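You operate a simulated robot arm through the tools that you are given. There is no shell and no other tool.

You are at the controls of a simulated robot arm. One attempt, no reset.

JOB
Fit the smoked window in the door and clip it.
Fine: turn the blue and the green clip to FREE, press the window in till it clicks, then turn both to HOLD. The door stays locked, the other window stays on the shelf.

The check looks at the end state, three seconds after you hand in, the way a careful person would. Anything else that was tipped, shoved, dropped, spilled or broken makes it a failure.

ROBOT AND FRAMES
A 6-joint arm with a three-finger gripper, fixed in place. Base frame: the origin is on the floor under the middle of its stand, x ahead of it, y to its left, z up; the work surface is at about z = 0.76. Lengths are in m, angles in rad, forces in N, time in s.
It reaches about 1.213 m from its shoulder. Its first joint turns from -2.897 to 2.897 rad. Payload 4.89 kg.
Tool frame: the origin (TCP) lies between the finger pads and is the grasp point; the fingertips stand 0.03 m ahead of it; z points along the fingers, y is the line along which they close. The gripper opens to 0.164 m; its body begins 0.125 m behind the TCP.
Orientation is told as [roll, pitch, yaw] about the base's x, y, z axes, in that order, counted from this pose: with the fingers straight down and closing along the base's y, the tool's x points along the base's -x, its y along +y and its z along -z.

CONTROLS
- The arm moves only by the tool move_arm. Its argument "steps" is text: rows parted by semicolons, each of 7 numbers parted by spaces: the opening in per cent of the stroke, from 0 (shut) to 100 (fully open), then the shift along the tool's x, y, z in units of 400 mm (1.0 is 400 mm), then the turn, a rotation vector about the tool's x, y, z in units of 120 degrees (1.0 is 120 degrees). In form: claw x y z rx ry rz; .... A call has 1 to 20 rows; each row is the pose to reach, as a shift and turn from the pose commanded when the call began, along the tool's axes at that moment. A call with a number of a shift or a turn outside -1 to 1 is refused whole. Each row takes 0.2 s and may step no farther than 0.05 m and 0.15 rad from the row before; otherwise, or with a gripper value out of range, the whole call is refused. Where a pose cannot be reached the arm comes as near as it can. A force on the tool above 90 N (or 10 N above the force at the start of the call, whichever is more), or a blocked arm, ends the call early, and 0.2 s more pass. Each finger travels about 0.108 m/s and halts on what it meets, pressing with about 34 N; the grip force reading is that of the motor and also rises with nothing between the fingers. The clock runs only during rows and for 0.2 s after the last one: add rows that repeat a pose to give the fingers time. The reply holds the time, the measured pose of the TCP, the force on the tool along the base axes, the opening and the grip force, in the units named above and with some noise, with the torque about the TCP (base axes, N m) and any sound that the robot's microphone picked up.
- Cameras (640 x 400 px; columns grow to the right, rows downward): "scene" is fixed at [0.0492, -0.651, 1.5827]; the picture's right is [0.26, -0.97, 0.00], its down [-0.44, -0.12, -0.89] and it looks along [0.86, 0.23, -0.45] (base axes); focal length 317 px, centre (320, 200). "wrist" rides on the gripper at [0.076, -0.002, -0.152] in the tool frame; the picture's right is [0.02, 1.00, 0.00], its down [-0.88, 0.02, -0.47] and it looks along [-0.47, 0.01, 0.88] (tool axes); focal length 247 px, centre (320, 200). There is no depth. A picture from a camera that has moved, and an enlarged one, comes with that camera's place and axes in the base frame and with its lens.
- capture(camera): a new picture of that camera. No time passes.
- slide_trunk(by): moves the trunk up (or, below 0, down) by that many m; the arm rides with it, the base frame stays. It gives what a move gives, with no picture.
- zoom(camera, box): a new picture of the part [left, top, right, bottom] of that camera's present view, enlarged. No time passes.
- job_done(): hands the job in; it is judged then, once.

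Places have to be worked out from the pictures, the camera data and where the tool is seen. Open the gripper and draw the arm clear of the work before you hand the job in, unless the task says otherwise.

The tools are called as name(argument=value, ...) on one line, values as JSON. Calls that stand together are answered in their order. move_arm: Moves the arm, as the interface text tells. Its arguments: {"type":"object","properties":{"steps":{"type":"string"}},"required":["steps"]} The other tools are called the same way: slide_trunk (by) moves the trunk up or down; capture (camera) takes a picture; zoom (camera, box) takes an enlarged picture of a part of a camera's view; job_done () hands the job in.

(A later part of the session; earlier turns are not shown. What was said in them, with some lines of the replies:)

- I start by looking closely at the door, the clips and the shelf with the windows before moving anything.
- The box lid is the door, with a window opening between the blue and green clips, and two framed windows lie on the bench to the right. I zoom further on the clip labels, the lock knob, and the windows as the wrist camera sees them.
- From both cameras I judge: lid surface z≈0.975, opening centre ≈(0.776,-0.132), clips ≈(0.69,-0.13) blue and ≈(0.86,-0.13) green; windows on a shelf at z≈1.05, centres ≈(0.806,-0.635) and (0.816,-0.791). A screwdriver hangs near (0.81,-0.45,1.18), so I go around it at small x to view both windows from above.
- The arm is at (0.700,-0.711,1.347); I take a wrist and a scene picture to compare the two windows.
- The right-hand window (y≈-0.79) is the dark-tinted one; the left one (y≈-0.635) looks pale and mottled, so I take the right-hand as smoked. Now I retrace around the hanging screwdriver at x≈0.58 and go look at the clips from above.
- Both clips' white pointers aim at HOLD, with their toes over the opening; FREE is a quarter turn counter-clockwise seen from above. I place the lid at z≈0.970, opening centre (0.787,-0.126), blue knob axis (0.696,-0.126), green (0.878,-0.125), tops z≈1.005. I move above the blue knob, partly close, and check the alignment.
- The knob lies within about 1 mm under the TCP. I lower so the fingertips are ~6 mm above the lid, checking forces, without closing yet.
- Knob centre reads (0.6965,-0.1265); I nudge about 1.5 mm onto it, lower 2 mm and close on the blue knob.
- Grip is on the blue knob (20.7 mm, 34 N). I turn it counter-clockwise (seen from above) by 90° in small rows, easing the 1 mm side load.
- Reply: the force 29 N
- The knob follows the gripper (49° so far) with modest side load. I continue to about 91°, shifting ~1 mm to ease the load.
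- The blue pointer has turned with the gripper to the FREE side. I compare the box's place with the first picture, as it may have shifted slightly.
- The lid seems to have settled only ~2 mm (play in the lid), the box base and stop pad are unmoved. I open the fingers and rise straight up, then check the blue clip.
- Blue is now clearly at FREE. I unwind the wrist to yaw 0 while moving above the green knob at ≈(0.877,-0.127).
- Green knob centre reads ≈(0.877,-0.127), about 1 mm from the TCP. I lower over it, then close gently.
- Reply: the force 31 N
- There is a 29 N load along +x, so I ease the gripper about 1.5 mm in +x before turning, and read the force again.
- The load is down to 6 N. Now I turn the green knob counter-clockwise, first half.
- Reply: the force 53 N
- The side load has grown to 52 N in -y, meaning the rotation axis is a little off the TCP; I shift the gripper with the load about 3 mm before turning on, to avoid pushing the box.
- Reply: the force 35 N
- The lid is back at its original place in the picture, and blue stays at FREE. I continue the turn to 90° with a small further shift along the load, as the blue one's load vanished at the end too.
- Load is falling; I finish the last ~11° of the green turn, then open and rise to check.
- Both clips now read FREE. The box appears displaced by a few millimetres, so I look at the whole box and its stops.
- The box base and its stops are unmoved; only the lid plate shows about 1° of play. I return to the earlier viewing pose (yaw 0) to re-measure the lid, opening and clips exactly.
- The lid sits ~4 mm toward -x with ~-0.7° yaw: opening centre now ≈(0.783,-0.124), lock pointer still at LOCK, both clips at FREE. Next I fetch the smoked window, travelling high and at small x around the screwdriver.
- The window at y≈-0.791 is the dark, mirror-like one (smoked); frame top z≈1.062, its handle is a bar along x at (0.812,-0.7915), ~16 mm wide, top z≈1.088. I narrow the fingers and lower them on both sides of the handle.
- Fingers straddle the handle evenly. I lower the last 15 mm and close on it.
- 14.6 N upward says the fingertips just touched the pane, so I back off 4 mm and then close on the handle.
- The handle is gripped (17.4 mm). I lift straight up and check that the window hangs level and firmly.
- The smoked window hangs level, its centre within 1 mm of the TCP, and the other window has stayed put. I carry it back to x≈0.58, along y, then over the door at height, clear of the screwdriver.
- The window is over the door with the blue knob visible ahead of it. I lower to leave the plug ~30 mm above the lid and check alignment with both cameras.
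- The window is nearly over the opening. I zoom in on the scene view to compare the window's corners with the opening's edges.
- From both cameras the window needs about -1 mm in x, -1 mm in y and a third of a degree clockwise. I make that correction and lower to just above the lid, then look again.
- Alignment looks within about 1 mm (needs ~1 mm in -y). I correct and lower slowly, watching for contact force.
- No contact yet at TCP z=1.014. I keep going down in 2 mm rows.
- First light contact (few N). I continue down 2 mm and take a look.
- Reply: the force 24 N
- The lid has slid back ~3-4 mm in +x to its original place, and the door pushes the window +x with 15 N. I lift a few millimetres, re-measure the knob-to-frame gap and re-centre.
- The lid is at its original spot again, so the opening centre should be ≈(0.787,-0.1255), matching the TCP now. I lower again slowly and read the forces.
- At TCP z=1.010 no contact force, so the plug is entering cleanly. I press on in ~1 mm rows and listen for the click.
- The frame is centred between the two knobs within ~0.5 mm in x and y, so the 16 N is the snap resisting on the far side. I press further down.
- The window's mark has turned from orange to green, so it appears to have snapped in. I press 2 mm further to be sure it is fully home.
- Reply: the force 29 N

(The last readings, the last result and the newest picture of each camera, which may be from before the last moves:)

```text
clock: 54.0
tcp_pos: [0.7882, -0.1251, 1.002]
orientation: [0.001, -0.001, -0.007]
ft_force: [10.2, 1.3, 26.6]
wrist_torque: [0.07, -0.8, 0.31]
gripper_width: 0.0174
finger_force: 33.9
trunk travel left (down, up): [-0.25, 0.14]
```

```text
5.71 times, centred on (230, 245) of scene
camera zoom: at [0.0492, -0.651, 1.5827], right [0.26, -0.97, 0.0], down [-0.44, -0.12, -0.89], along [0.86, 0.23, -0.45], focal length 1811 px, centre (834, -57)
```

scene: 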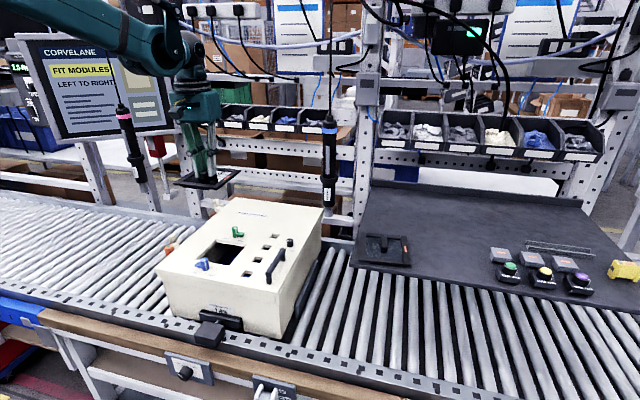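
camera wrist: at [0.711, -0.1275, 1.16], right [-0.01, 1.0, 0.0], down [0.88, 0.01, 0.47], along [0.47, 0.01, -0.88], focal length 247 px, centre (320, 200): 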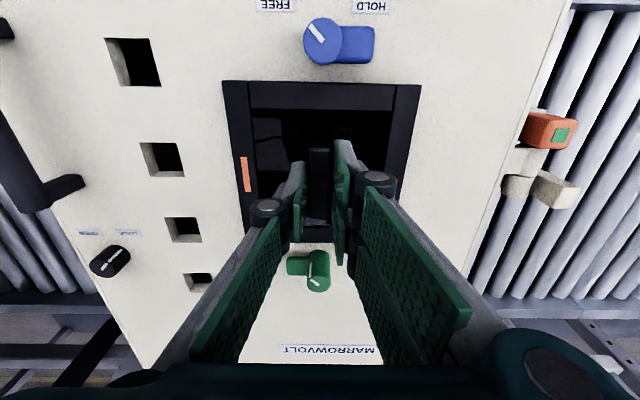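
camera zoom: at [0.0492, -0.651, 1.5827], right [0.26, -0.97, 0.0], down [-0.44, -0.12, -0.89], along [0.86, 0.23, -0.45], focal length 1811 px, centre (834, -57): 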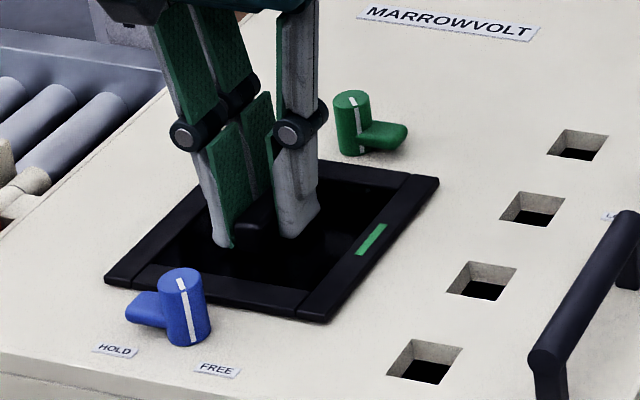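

It resists with 27 N after under 1 mm: it is home, and the mark stays green. I ease off, open the fingers slowly and rise to inspect the fit.

move_arm(steps="3 0 0 -0.004 0 0 0; 12 0 0 -0.004 0 0 0; 25 0 0 -0.006 0 0 0; 36 0 0 -0.008 0 0 0; 36 0 0 -0.008 0 0 0; 36 0 0 -0.05 0 0 0; 36 0 0 -0.12 0 0 0; 36 0 0 -0.22 0 0 0; 36 0 0 -0.3 0 0 0")

capture(camera="wrist")

zoom(camera="scene", box=[190, 210, 270, 280])

```text
clock: 56.0
tcp_pos: [0.7881, -0.1234, 1.1206]
orientation: [-0.001, 0.0, -0.007]
ft_force: [0.5, 0.0, -0.2]
wrist_torque: [0.01, 0.06, 0.01]
gripper_width: 0.0592
finger_force: 0.1
trunk travel left (down, up): [-0.25, 0.14]
```

```text
taken
camera wrist: at [0.7124, -0.1263, 1.2749], right [-0.01, 1.0, 0.0], down [0.88, 0.01, 0.47], along [0.47, 0.01, -0.88], focal length 247 px, centre (320, 200)
```

wrist: 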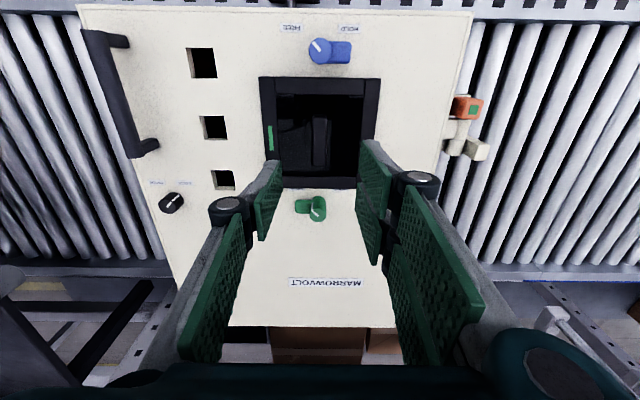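

```text
5.71 times, centred on (230, 245) of scene
camera zoom: at [0.0492, -0.651, 1.5827], right [0.26, -0.97, 0.0], down [-0.44, -0.12, -0.89], along [0.86, 0.23, -0.45], focal length 1811 px, centre (834, -57)
```

zoom: 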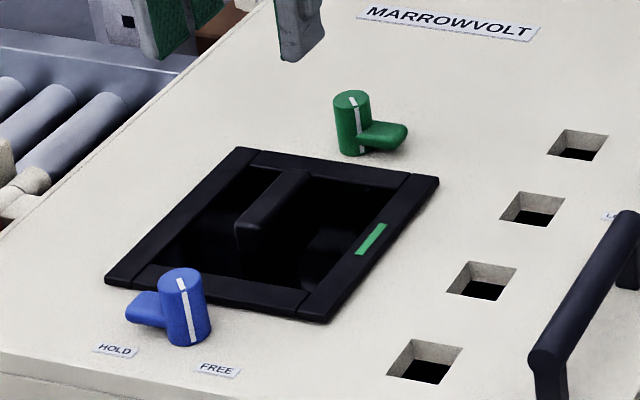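

The window sits flush with a green mark, both clips still at FREE. Now I turn the wrist to yaw 90° above the blue knob to grip it across its toe and bring it back to HOLD.

move_arm(steps="36 0.019 0 0 0 0 -0.0628; 36 0.038 0 0 0 0 -0.1256; 36 0.057 0 0 0 0 -0.1884; 36 0.076 0 0 0 0 -0.2512; 36 0.095 0 0 0 0 -0.314; 36 0.114 0 0 0 0 -0.3768; 36 0.133 0 0 0 0 -0.4396; 36 0.152 0 0 0 0 -0.5024; 36 0.171 0 0 0 0 -0.5652; 36 0.19 0 0 0 0 -0.628; 36 0.209 -0.003 0 0 0 -0.6908; 36 0.2275 -0.0065 0 0 0 -0.7535; 36 0.2275 -0.0065 0.05 0 0 -0.7535")

capture(camera="wrist")

zoom(camera="wrist", box=[240, 90, 400, 190])

```text
clock: 58.8
tcp_pos: [0.6977, -0.1279, 1.1015]
orientation: [0.0, 0.0, 1.573]
ft_force: [-1.4, 0.1, 0.2]
wrist_torque: [-0.03, -0.13, -0.05]
gripper_width: 0.0591
finger_force: 0.0
trunk travel left (down, up): [-0.25, 0.14]
```

```text
taken
camera wrist: at [0.6991, -0.2053, 1.2548], right [-1.0, -0.02, 0.0], down [-0.02, 0.88, 0.47], along [-0.01, 0.47, -0.88], focal length 247 px, centre (320, 200)
```

wrist: 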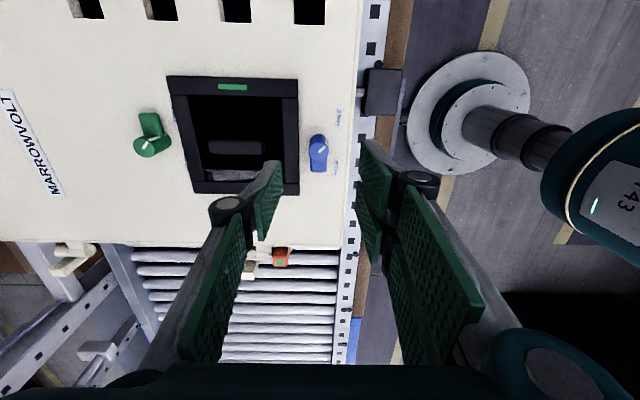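

```text
4.00 times, centred on (320, 140) of wrist
camera zoom: at [0.6991, -0.2053, 1.2548], right [-1.0, -0.02, 0.0], down [-0.02, 0.88, 0.47], along [-0.01, 0.47, -0.88], focal length 988 px, centre (320, 440)
```

zoom: 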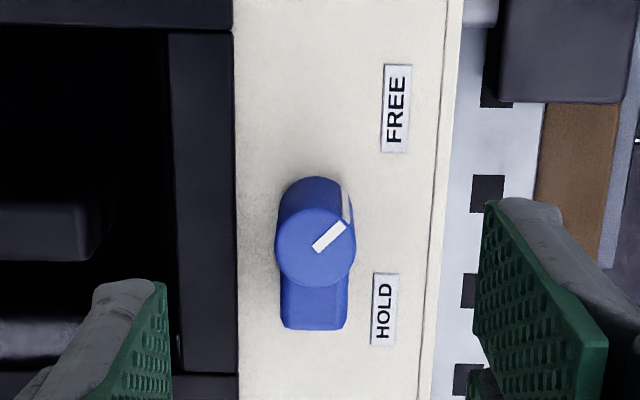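

Using the lateral (unbiased) image axis of each view, the blue knob is at ≈(0.699,-0.125). I shift there, narrow a bit and lower so the tips stay ~6 mm above the window frame.

move_arm(steps="30 -0.00725 -0.00325 0.08 0 0 0; 30 -0.00725 -0.00325 0.15 0 0 0; 30 -0.00725 -0.00325 0.2 0 0 0; 30 -0.00725 -0.00325 0.232 0 0 0; 30 -0.00725 -0.00325 0.232 0 0 0")

zoom(camera="wrist", box=[240, 130, 400, 230])

zoom(camera="scene", box=[190, 210, 270, 280])

```text
clock: 60.0
tcp_pos: [0.6992, -0.1245, 1.0073]
orientation: [0.0, -0.001, 1.57]
ft_force: [0.0, -0.4, 0.2]
wrist_torque: [-0.03, 0.06, 0.01]
gripper_width: 0.049
finger_force: 0.0
trunk travel left (down, up): [-0.25, 0.14]
```

```text
4.00 times, centred on (320, 180) of wrist
camera zoom: at [0.7013, -0.2017, 1.1601], right [-1.0, -0.02, 0.0], down [-0.02, 0.88, 0.47], along [-0.01, 0.47, -0.88], focal length 988 px, centre (320, 280)
```

zoom: 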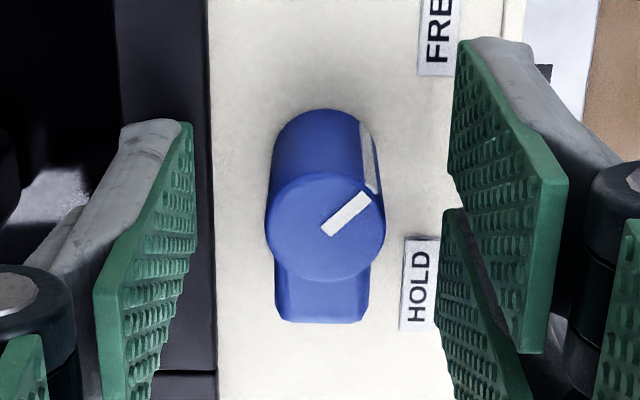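

```text
5.71 times, centred on (230, 245) of scene
camera zoom: at [0.0492, -0.651, 1.5827], right [0.26, -0.97, 0.0], down [-0.44, -0.12, -0.89], along [0.86, 0.23, -0.45], focal length 1811 px, centre (834, -57)
```

zoom: 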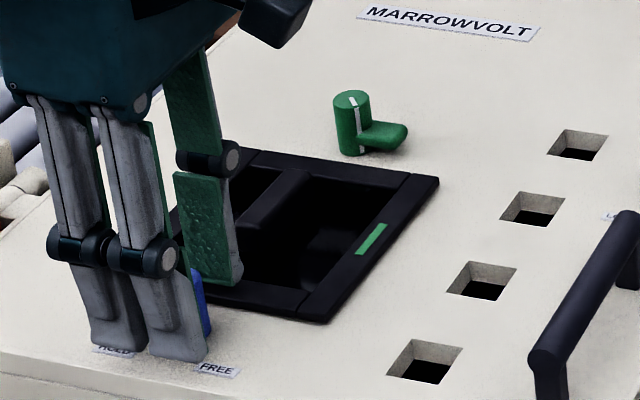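

No contact, and the knob is laterally centred within half a millimetre. I close on it and read the load.

move_arm(steps="20 0 0 0 0 0 0; 10 0 0 0 0 0 0; 5 0 0 0 0 0 0; 5 0 0 0 0 0 0")

zoom(camera="wrist", box=[240, 130, 400, 230])

```text
clock: 61.0
tcp_pos: [0.6981, -0.1247, 1.007]
orientation: [0.0, 0.0, 1.571]
ft_force: [-8.0, -0.9, 0.5]
wrist_torque: [-0.05, 0.2, 0.02]
gripper_width: 0.0206
finger_force: 33.9
trunk travel left (down, up): [-0.25, 0.14]
```

```text
4.00 times, centred on (320, 180) of wrist
camera zoom: at [0.7008, -0.2017, 1.1603], right [-1.0, -0.02, 0.0], down [-0.02, 0.88, 0.47], along [-0.01, 0.47, -0.88], focal length 988 px, centre (320, 280)
```

zoom: 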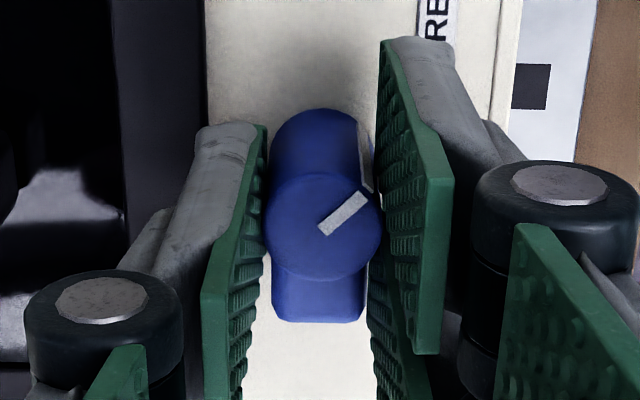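

Only 8 N of side load. I nudge half a millimetre and start turning clockwise toward HOLD, first 30°.

move_arm(steps="5 0 0.0013 0 0 0 0; 5 0 0.0013 0 0 0 0.065; 5 0 0.0013 0 0 0 0.13; 5 0 0.0013 0 0 0 0.195; 5 0 0.0013 0 0 0 0.25")

```text
clock: 62.2
tcp_pos: [0.697, -0.1247, 1.0068]
orientation: [0.0, 0.0, 1.047]
ft_force: [-3.2, -5.6, -4.6]
wrist_torque: [-0.48, 0.19, 0.01]
gripper_width: 0.0204
finger_force: 34.1
trunk travel left (down, up): [-0.25, 0.14]
```

Loads stay small (~6 N). I continue another 35°.

move_arm(steps="5 0 0 0 0 0 0.065; 5 0 0 0 0 0 0.13; 5 0 0 0 0 0 0.195; 5 0 0 0 0 0 0.26; 5 0 0 0 0 0 0.3")

zoom(camera="wrist", box=[240, 130, 400, 230])

```text
clock: 63.4
tcp_pos: [0.6991, -0.1249, 1.0059]
orientation: [0.002, -0.001, 0.417]
ft_force: [11.0, -18.7, 0.2]
wrist_torque: [-0.46, -0.37, 0.02]
gripper_width: 0.0205
finger_force: 34.1
trunk travel left (down, up): [-0.25, 0.14]
```

```text
4.00 times, centred on (320, 180) of wrist
camera zoom: at [0.6304, -0.1584, 1.1604], right [-0.42, 0.91, 0.0], down [0.8, 0.37, 0.47], along [0.43, 0.2, -0.88], focal length 988 px, centre (320, 280)
```

zoom: 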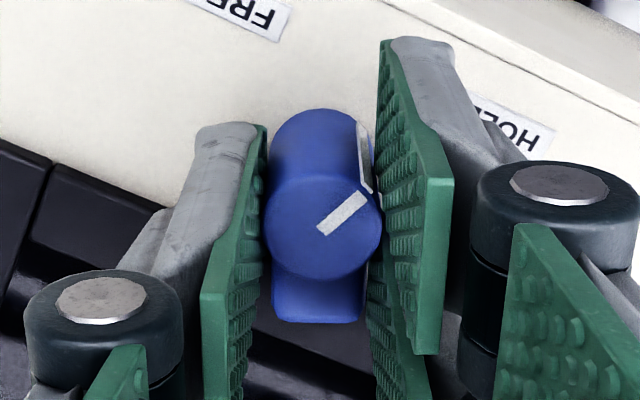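

Turning well; ~20 N side load. I finish the remaining ~24° with a 1 mm easing shift.

move_arm(steps="5 0 -0.002 0 0 0 0.055; 5 0 -0.003 0 0 0 0.11; 5 0 -0.003 0 0 0 0.165; 5 0 -0.003 0 0 0 0.203; 5 0 -0.003 0 0 0 0.203")

zoom(camera="wrist", box=[240, 130, 400, 230])

zoom(camera="scene", box=[190, 210, 270, 280])

```text
clock: 64.6
tcp_pos: [0.6983, -0.1256, 1.0072]
orientation: [0.0, -0.001, -0.007]
ft_force: [6.6, -11.0, -2.1]
wrist_torque: [-0.32, 0.0, 0.25]
gripper_width: 0.021
finger_force: 34.1
trunk travel left (down, up): [-0.25, 0.14]
```

```text
4.00 times, centred on (320, 180) of wrist
camera zoom: at [0.6233, -0.1275, 1.1609], right [-0.01, 1.0, 0.0], down [0.88, 0.01, 0.47], along [0.47, 0.01, -0.88], focal length 988 px, centre (320, 280)
```

zoom: 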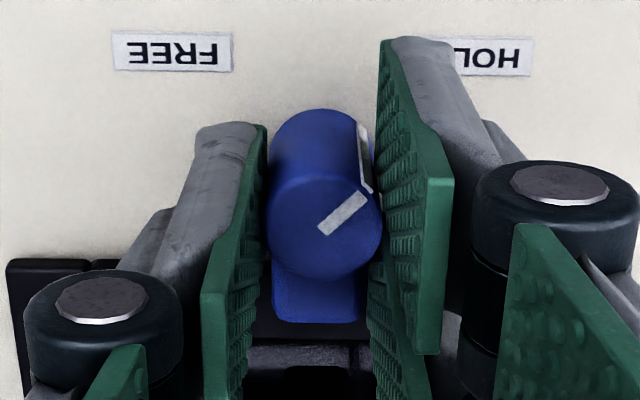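

```text
5.71 times, centred on (230, 245) of scene
camera zoom: at [0.0492, -0.651, 1.5827], right [0.26, -0.97, 0.0], down [-0.44, -0.12, -0.89], along [0.86, 0.23, -0.45], focal length 1811 px, centre (834, -57)
```

zoom: 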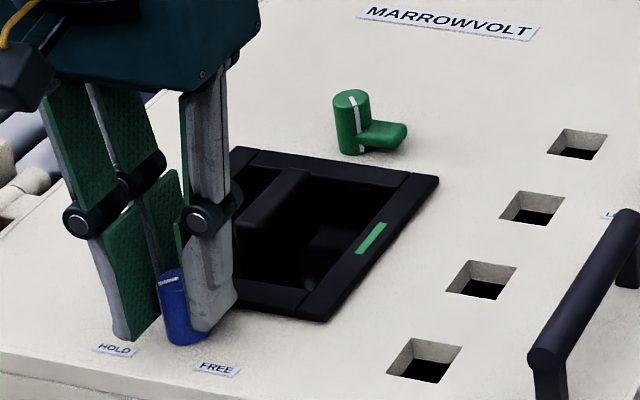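

Blue is turned to HOLD with the toe over the frame. I release and rise straight up, then check.

move_arm(steps="15 0 0 0 0 0 0; 30 0 0 0 0 0 0; 36 0 0 0 0 0 0; 36 0 0 -0.1 0 0 0; 36 0 0 -0.2 0 0 0; 36 0 0 -0.28 0 0 0")

capture(camera="wrist")

zoom(camera="scene", box=[190, 210, 270, 280])

```text
clock: 66.0
tcp_pos: [0.6978, -0.1274, 1.1185]
orientation: [-0.001, -0.001, -0.009]
ft_force: [0.5, -0.9, 0.3]
wrist_torque: [0.01, 0.06, 0.01]
gripper_width: 0.059
finger_force: 0.1
trunk travel left (down, up): [-0.25, 0.14]
```

```text
taken
camera wrist: at [0.6221, -0.1283, 1.2727], right [-0.02, 1.0, 0.0], down [0.88, 0.01, 0.47], along [0.47, 0.01, -0.88], focal length 247 px, centre (320, 200)
```

wrist: 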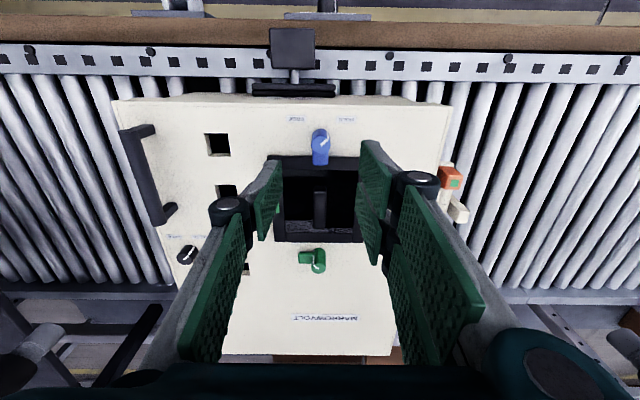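

```text
5.71 times, centred on (230, 245) of scene
camera zoom: at [0.0492, -0.651, 1.5827], right [0.26, -0.97, 0.0], down [-0.44, -0.12, -0.89], along [0.86, 0.23, -0.45], focal length 1811 px, centre (834, -57)
```

zoom: 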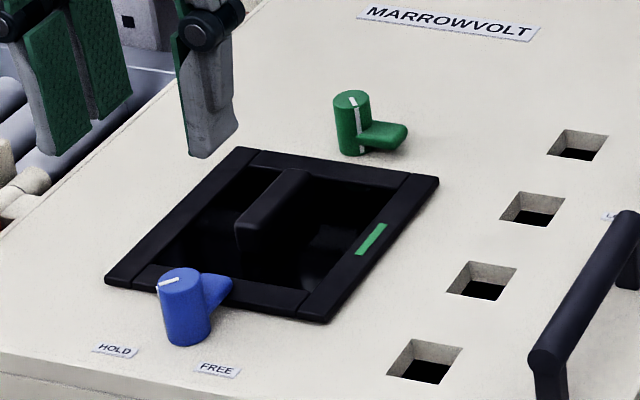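

Blue is back at HOLD exactly as in the first picture. I move to above the green knob (≈(0.879,-0.125)) with the wrist turned to yaw 90°.

move_arm(steps="36 -0.0377 0 0 0 0 -0.0628; 36 -0.0754 0 0 0 0 -0.1256; 36 -0.1131 0 0 0 0 -0.1884; 36 -0.1508 0 0 0 0 -0.2512; 36 -0.1885 0 0 0 0 -0.314; 36 -0.2262 0 0 0 0 -0.3768; 36 -0.2639 0 0 0 0 -0.4396; 36 -0.3016 0 0 0 0 -0.5024; 36 -0.3393 0 0 0 0 -0.5652; 36 -0.377 0.003 0 0 0 -0.628; 36 -0.4147 0.006 0 0 0 -0.6908; 36 -0.4525 0.0085 0.02 0 0 -0.7535; 36 -0.4525 0.0085 0.04 0 0 -0.7535")

zoom(camera="wrist", box=[240, 90, 400, 190])

zoom(camera="scene", box=[150, 180, 340, 350])

```text
clock: 68.8
tcp_pos: [0.8799, -0.1239, 1.1047]
orientation: [0.0, 0.002, 1.573]
ft_force: [0.3, -0.4, -1.1]
wrist_torque: [-0.01, 0.04, -0.01]
gripper_width: 0.059
finger_force: 0.0
trunk travel left (down, up): [-0.25, 0.14]
```

```text
4.00 times, centred on (320, 140) of wrist
camera zoom: at [0.8821, -0.2009, 1.2577], right [-1.0, -0.02, 0.0], down [-0.02, 0.88, 0.47], along [-0.01, 0.47, -0.88], focal length 988 px, centre (320, 440)
```

zoom: 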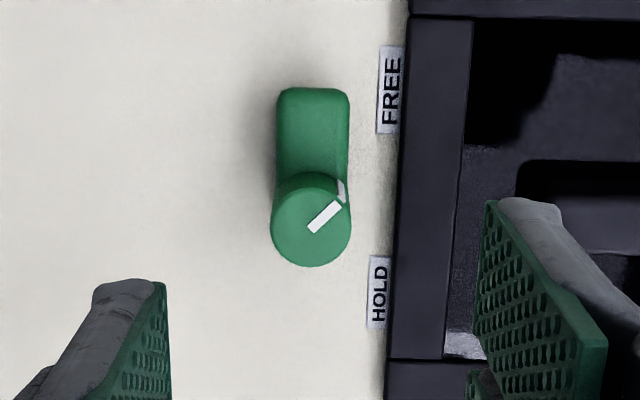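

```text
2.35 times, centred on (245, 265) of scene
camera zoom: at [0.0492, -0.651, 1.5827], right [0.26, -0.97, 0.0], down [-0.44, -0.12, -0.89], along [0.86, 0.23, -0.45], focal length 746 px, centre (496, 47)
```

zoom: 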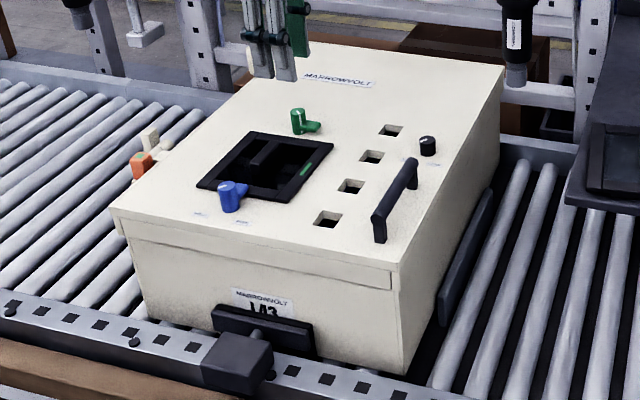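

The green knob lies ~2 mm further +x: ≈(0.882,-0.125). I shift, lower to the same height as for blue and check laterally before closing.

move_arm(steps="30 0.003 -0.0053 0.08 0 0 0; 30 0.003 -0.0053 0.16 0 0 0; 30 0.003 -0.0053 0.21 0 0 0; 30 0.003 -0.0053 0.243 0 0 0; 30 0.003 -0.0053 0.243 0 0 0")

zoom(camera="wrist", box=[240, 130, 400, 230])

```text
clock: 70.0
tcp_pos: [0.8828, -0.1225, 1.0069]
orientation: [0.0, 0.0, 1.573]
ft_force: [-0.6, 0.3, -0.6]
wrist_torque: [-0.01, 0.02, -0.03]
gripper_width: 0.0492
finger_force: 0.2
trunk travel left (down, up): [-0.25, 0.14]
```

```text
4.00 times, centred on (320, 180) of wrist
camera zoom: at [0.8849, -0.2008, 1.1608], right [-1.0, -0.02, 0.0], down [-0.02, 0.88, 0.47], along [-0.01, 0.47, -0.88], focal length 988 px, centre (320, 280)
```

zoom: 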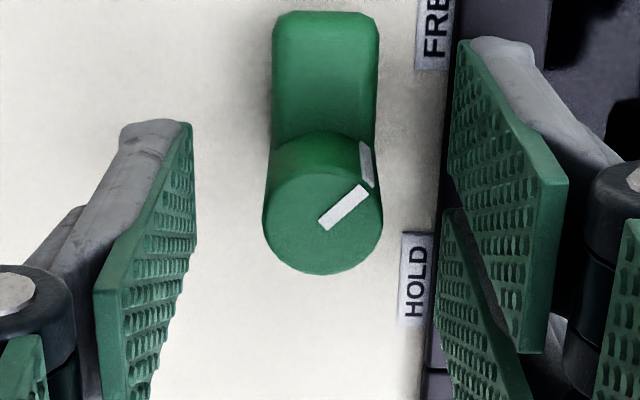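

Laterally centred; along y the knob sits ~2 mm toward -y compared with how blue sat, so I shift 1.8 mm and close.

move_arm(steps="30 0.0045 0 0 0 0 0; 30 0.0045 0 0 0 0 0; 18 0.0045 0 0 0 0 0; 10 0.0045 0 0 0 0 0; 5 0.0045 0 0 0 0 0; 5 0.0045 0 0 0 0 0")

zoom(camera="wrist", box=[240, 130, 400, 230])

```text
clock: 71.4
tcp_pos: [0.8819, -0.1256, 1.0062]
orientation: [-0.001, -0.002, 1.572]
ft_force: [11.5, 0.5, 2.6]
wrist_torque: [0.14, -0.32, -0.09]
gripper_width: 0.0206
finger_force: 33.9
trunk travel left (down, up): [-0.25, 0.14]
```

```text
4.00 times, centred on (320, 180) of wrist
camera zoom: at [0.8847, -0.2029, 1.1607], right [-1.0, -0.02, 0.0], down [-0.02, 0.88, 0.47], along [-0.01, 0.47, -0.88], focal length 988 px, centre (320, 280)
```

zoom: 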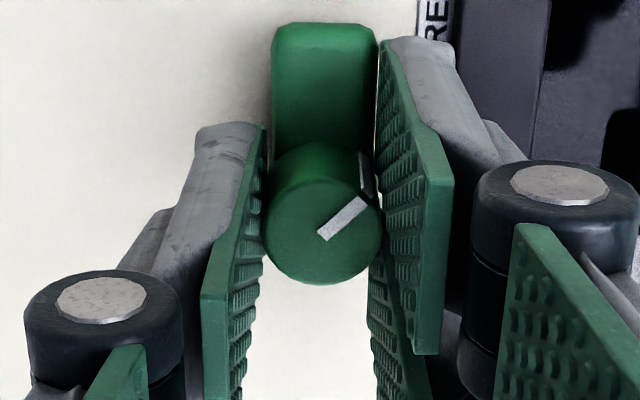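

Gripped with 11 N side load; I nudge 0.6 mm and turn clockwise the first 30°.

move_arm(steps="5 0 -0.0015 0 0 0 0; 5 0 -0.0015 0 0 0 0.065; 5 0 -0.0015 0 0 0 0.13; 5 0 -0.0015 0 0 0 0.195; 5 0 -0.0015 0 0 0 0.25")

```text
clock: 72.6
tcp_pos: [0.882, -0.1264, 1.0079]
orientation: [0.0, -0.001, 1.048]
ft_force: [7.2, 0.2, 12.7]
wrist_torque: [-0.22, -0.09, -0.02]
gripper_width: 0.0208
finger_force: 33.4
trunk travel left (down, up): [-0.25, 0.14]
```

Loads remain small; I continue another ~36°.

move_arm(steps="5 0 0 0 0 0 0.065; 5 0 0 0 0 0 0.13; 5 0 0 0 0 0 0.195; 5 0 0 0 0 0 0.26; 5 0 0 0 0 0 0.3")

zoom(camera="wrist", box=[240, 130, 400, 230])

```text
clock: 73.8
tcp_pos: [0.882, -0.1251, 1.0069]
orientation: [0.0, 0.0, 0.419]
ft_force: [10.9, 1.4, 18.8]
wrist_torque: [0.15, -0.34, -0.03]
gripper_width: 0.0206
finger_force: 34.0
trunk travel left (down, up): [-0.25, 0.14]
```

```text
4.00 times, centred on (320, 180) of wrist
camera zoom: at [0.8134, -0.1593, 1.1606], right [-0.43, 0.9, 0.0], down [0.8, 0.38, 0.47], along [0.43, 0.2, -0.88], focal length 988 px, centre (320, 280)
```

zoom: 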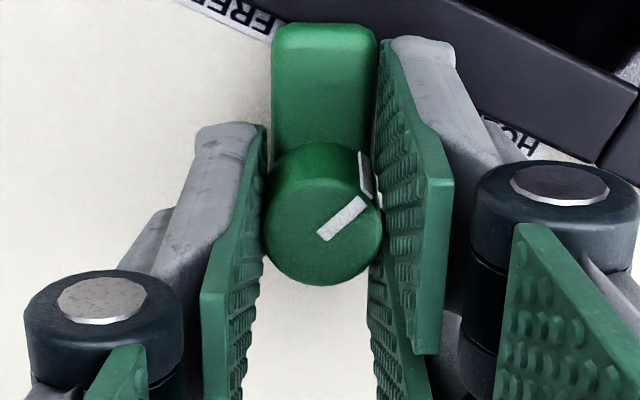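

A 19 N upward load has built up, so I raise ~1 mm while finishing the remaining 24° of the turn.

move_arm(steps="5 -0.001 -0.0005 -0.0025 0 0 0.03; 5 -0.001 -0.0005 -0.003 0 0 0.08; 5 -0.001 -0.0005 -0.003 0 0 0.13; 5 -0.001 -0.0005 -0.003 0 0 0.175; 5 -0.001 -0.0005 -0.003 0 0 0.204; 5 -0.001 -0.0005 -0.003 0 0 0.204")

zoom(camera="wrist", box=[240, 130, 400, 230])

zoom(camera="scene", box=[190, 210, 270, 280])

```text
clock: 75.2
tcp_pos: [0.8817, -0.1257, 1.0069]
orientation: [0.0, -0.001, -0.006]
ft_force: [-12.4, -1.2, -3.7]
wrist_torque: [-0.12, 0.55, 0.06]
gripper_width: 0.0207
finger_force: 33.1
trunk travel left (down, up): [-0.25, 0.14]
```

```text
4.00 times, centred on (320, 180) of wrist
camera zoom: at [0.8063, -0.1277, 1.1612], right [-0.01, 1.0, 0.0], down [0.88, 0.01, 0.47], along [0.47, 0.01, -0.88], focal length 988 px, centre (320, 280)
```

zoom: 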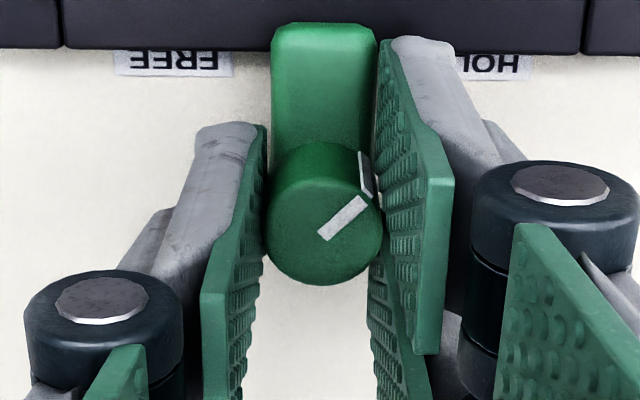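

```text
5.71 times, centred on (230, 245) of scene
camera zoom: at [0.0492, -0.651, 1.5827], right [0.26, -0.97, 0.0], down [-0.44, -0.12, -0.89], along [0.86, 0.23, -0.45], focal length 1811 px, centre (834, -57)
```

zoom: 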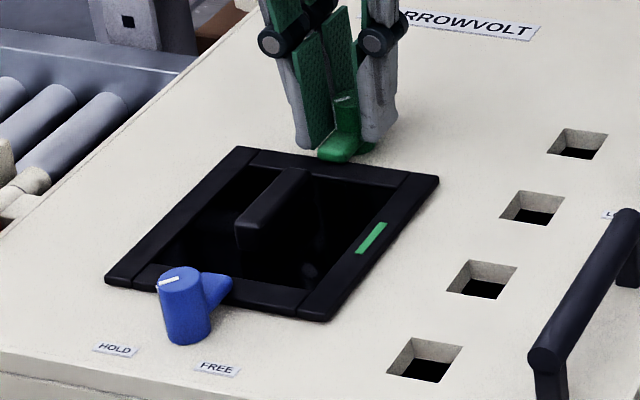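

Green is now at HOLD, its toe over the window frame. I release, rise straight up and inspect.

move_arm(steps="15 0 0 0 0 0 0; 30 0 0 0 0 0 0; 36 0 0 0 0 0 0; 36 0 0 -0.1 0 0 0; 36 0 0 -0.2 0 0 0; 36 0 0 -0.3 0 0 0; 36 0 0 -0.4 0 0 0")

capture(camera="wrist")

zoom(camera="scene", box=[190, 210, 270, 280])

```text
clock: 76.8
tcp_pos: [0.8831, -0.1272, 1.1701]
orientation: [-0.001, 0.0, -0.007]
ft_force: [0.7, 0.0, 0.2]
wrist_torque: [-0.02, 0.08, -0.02]
gripper_width: 0.059
finger_force: 0.1
trunk travel left (down, up): [-0.25, 0.14]
```

```text
taken
camera wrist: at [0.8076, -0.1289, 1.3233], right [-0.01, 1.0, 0.0], down [0.88, 0.01, 0.47], along [0.47, 0.01, -0.88], focal length 247 px, centre (320, 200)
```

wrist: 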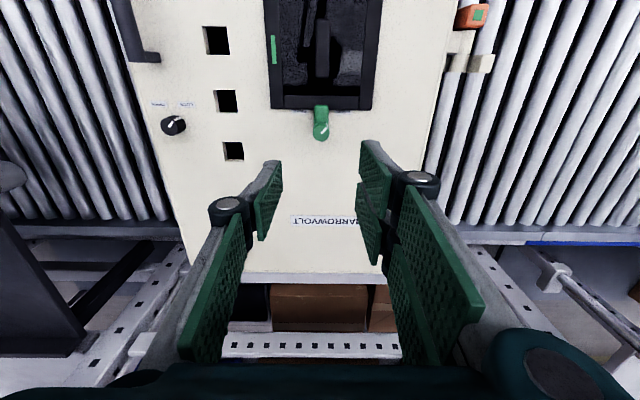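

```text
5.71 times, centred on (230, 245) of scene
camera zoom: at [0.0492, -0.651, 1.5827], right [0.26, -0.97, 0.0], down [-0.44, -0.12, -0.89], along [0.86, 0.23, -0.45], focal length 1811 px, centre (834, -57)
```

zoom: 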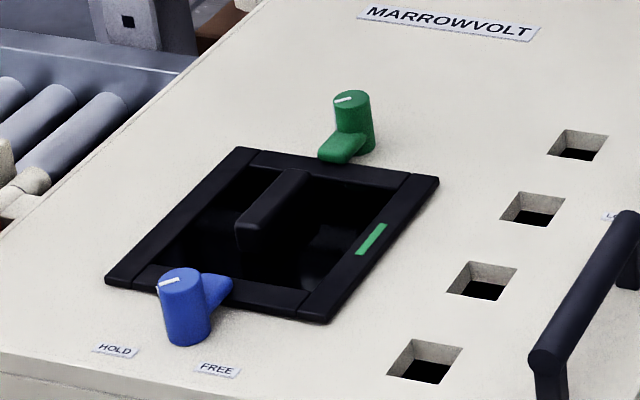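

Everything looks right: window in with green mark, both clips at HOLD, door lock untouched. I withdraw up and back, opening the gripper, and take a last overview.

move_arm(steps="36 0 0 -0.11 0 0 0; 36 0 0 -0.22 0 0 0; 36 0.08 0 -0.3 0 0 0; 36 0.18 0 -0.32 0 0 0; 36 0.29 0 -0.32 0 0 0; 36 0.4 0 -0.32 0 0 0; 50 0.51 0 -0.32 0 0 0; 70 0.62 0 -0.32 0 0 0; 90 0.7 0 -0.32 0 0 0; 100 0.75 0 -0.32 0 0 0; 100 0.75 0 -0.32 0 0 0")

capture(camera="wrist")

zoom(camera="wrist", box=[200, 120, 420, 290])

capture(camera="scene")

```text
clock: 79.2
tcp_pos: [0.5828, -0.1238, 1.2967]
orientation: [0.001, 0.0, -0.009]
ft_force: [-1.1, -0.2, 0.8]
wrist_torque: [-0.05, -0.1, 0.02]
gripper_width: 0.164
finger_force: 0.0
trunk travel left (down, up): [-0.25, 0.14]
```

```text
taken
camera wrist: at [0.5061, -0.1257, 1.4503], right [-0.01, 1.0, 0.0], down [0.88, 0.01, 0.47], along [0.47, 0.01, -0.88], focal length 247 px, centre (320, 200)
```

wrist: 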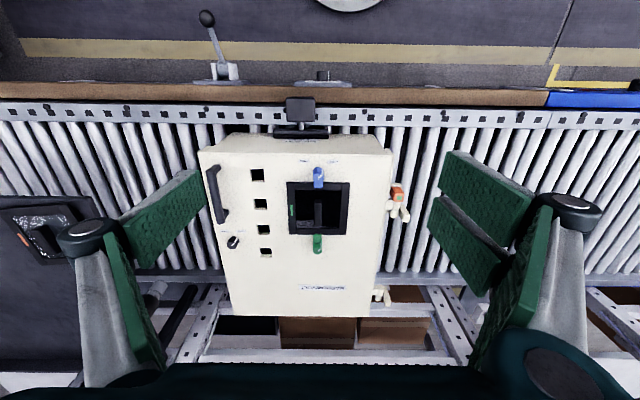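

```text
2.35 times, centred on (310, 205) of wrist
camera zoom: at [0.5061, -0.1257, 1.4503], right [-0.01, 1.0, 0.0], down [0.88, 0.01, 0.47], along [0.47, 0.01, -0.88], focal length 581 px, centre (344, 188)
```

zoom: 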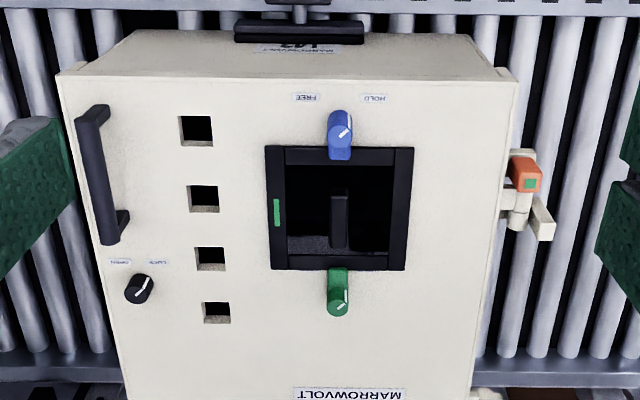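

```text
taken
```

scene: 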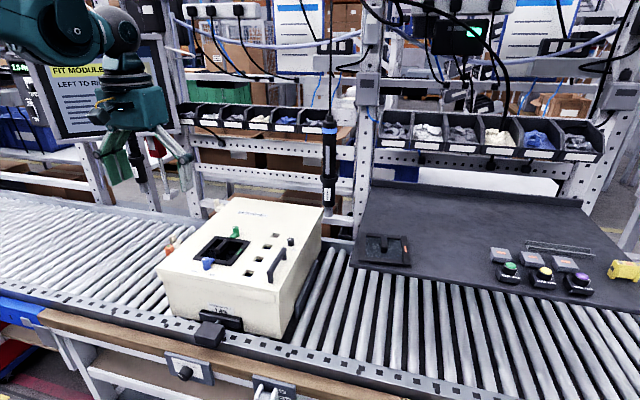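

I check the pointers and the lock closely once more before handing in.

zoom(camera="wrist", box=[280, 150, 360, 260])

zoom(camera="scene", box=[190, 210, 310, 290])

zoom(camera="scene", box=[340, 210, 640, 320])

```text
3.64 times, centred on (320, 205) of wrist
camera zoom: at [0.5061, -0.1257, 1.4503], right [-0.01, 1.0, 0.0], down [0.88, 0.01, 0.47], along [0.47, 0.01, -0.88], focal length 898 px, centre (320, 182)
```

zoom: 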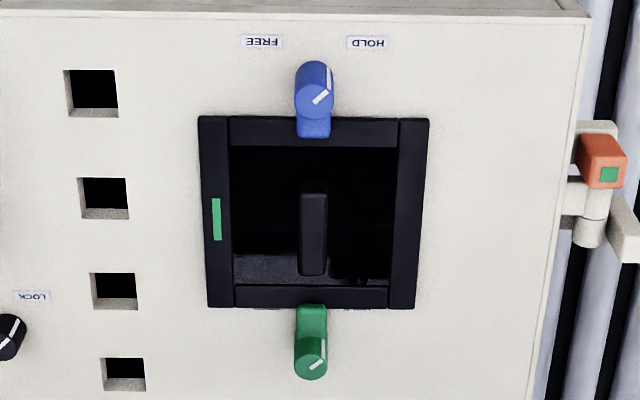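

```text
5.00 times, centred on (250, 250) of scene
camera zoom: at [0.0492, -0.651, 1.5827], right [0.26, -0.97, 0.0], down [-0.44, -0.12, -0.89], along [0.86, 0.23, -0.45], focal length 1584 px, centre (670, -50)
```

zoom: 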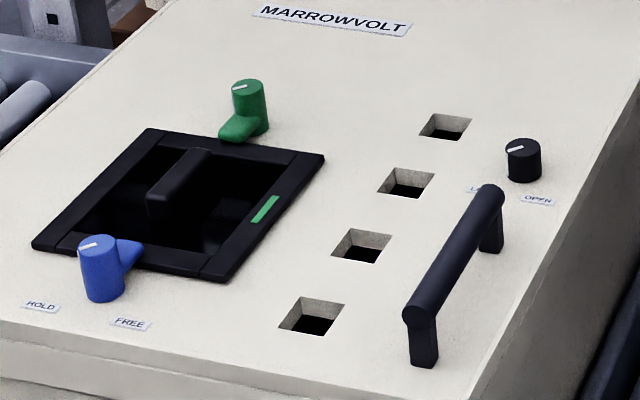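

```text
2.13 times, centred on (490, 265) of scene
camera zoom: at [0.0492, -0.651, 1.5827], right [0.26, -0.97, 0.0], down [-0.44, -0.12, -0.89], along [0.86, 0.23, -0.45], focal length 676 px, centre (-43, 61)
```

zoom: 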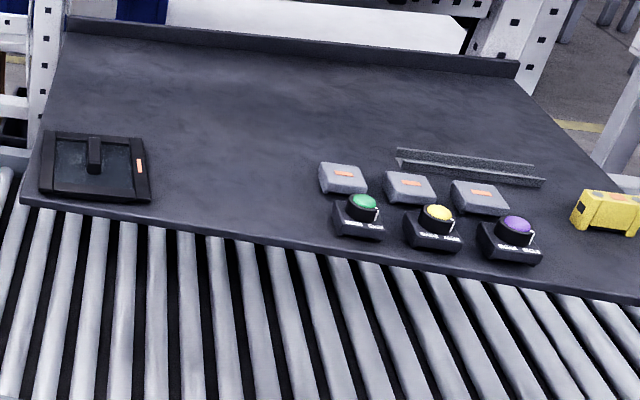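

The smoked window is seated level with a green mark, both clip pointers aim at HOLD with toes over the frame, the lock still points to LOCK, and the other window and the rest of the bench are untouched. The arm is clear with the gripper open, so I hand in.

job_done()

```text
The job is handed in.
```

I fitted the smoked window in the door, turned both clips back to HOLD, and handed the job in; no verdict has come back yet.

- **Window:** It sits flush in the opening, and the mark on its frame changed from orange to green as it went in. The microphone never reported a click. I take it as seated from the green mark, the drop in resistance as it went in, and the firm stop (27 N) when I pressed on.
- **Clips:** The blue and green pointers both aim at HOLD, with their toes over the window frame.
- **Door:** The lock still points to LOCK. The lid plate shifted up to about 5 mm while I turned the clips, then slid back to its original place. The box and its stops did not move.
- **Other window:** I judged the right-hand window to be the smoked one because its pane is dark; the paler one is still on the shelf.
- **Arm:** It is drawn clear of the work with the gripper open.
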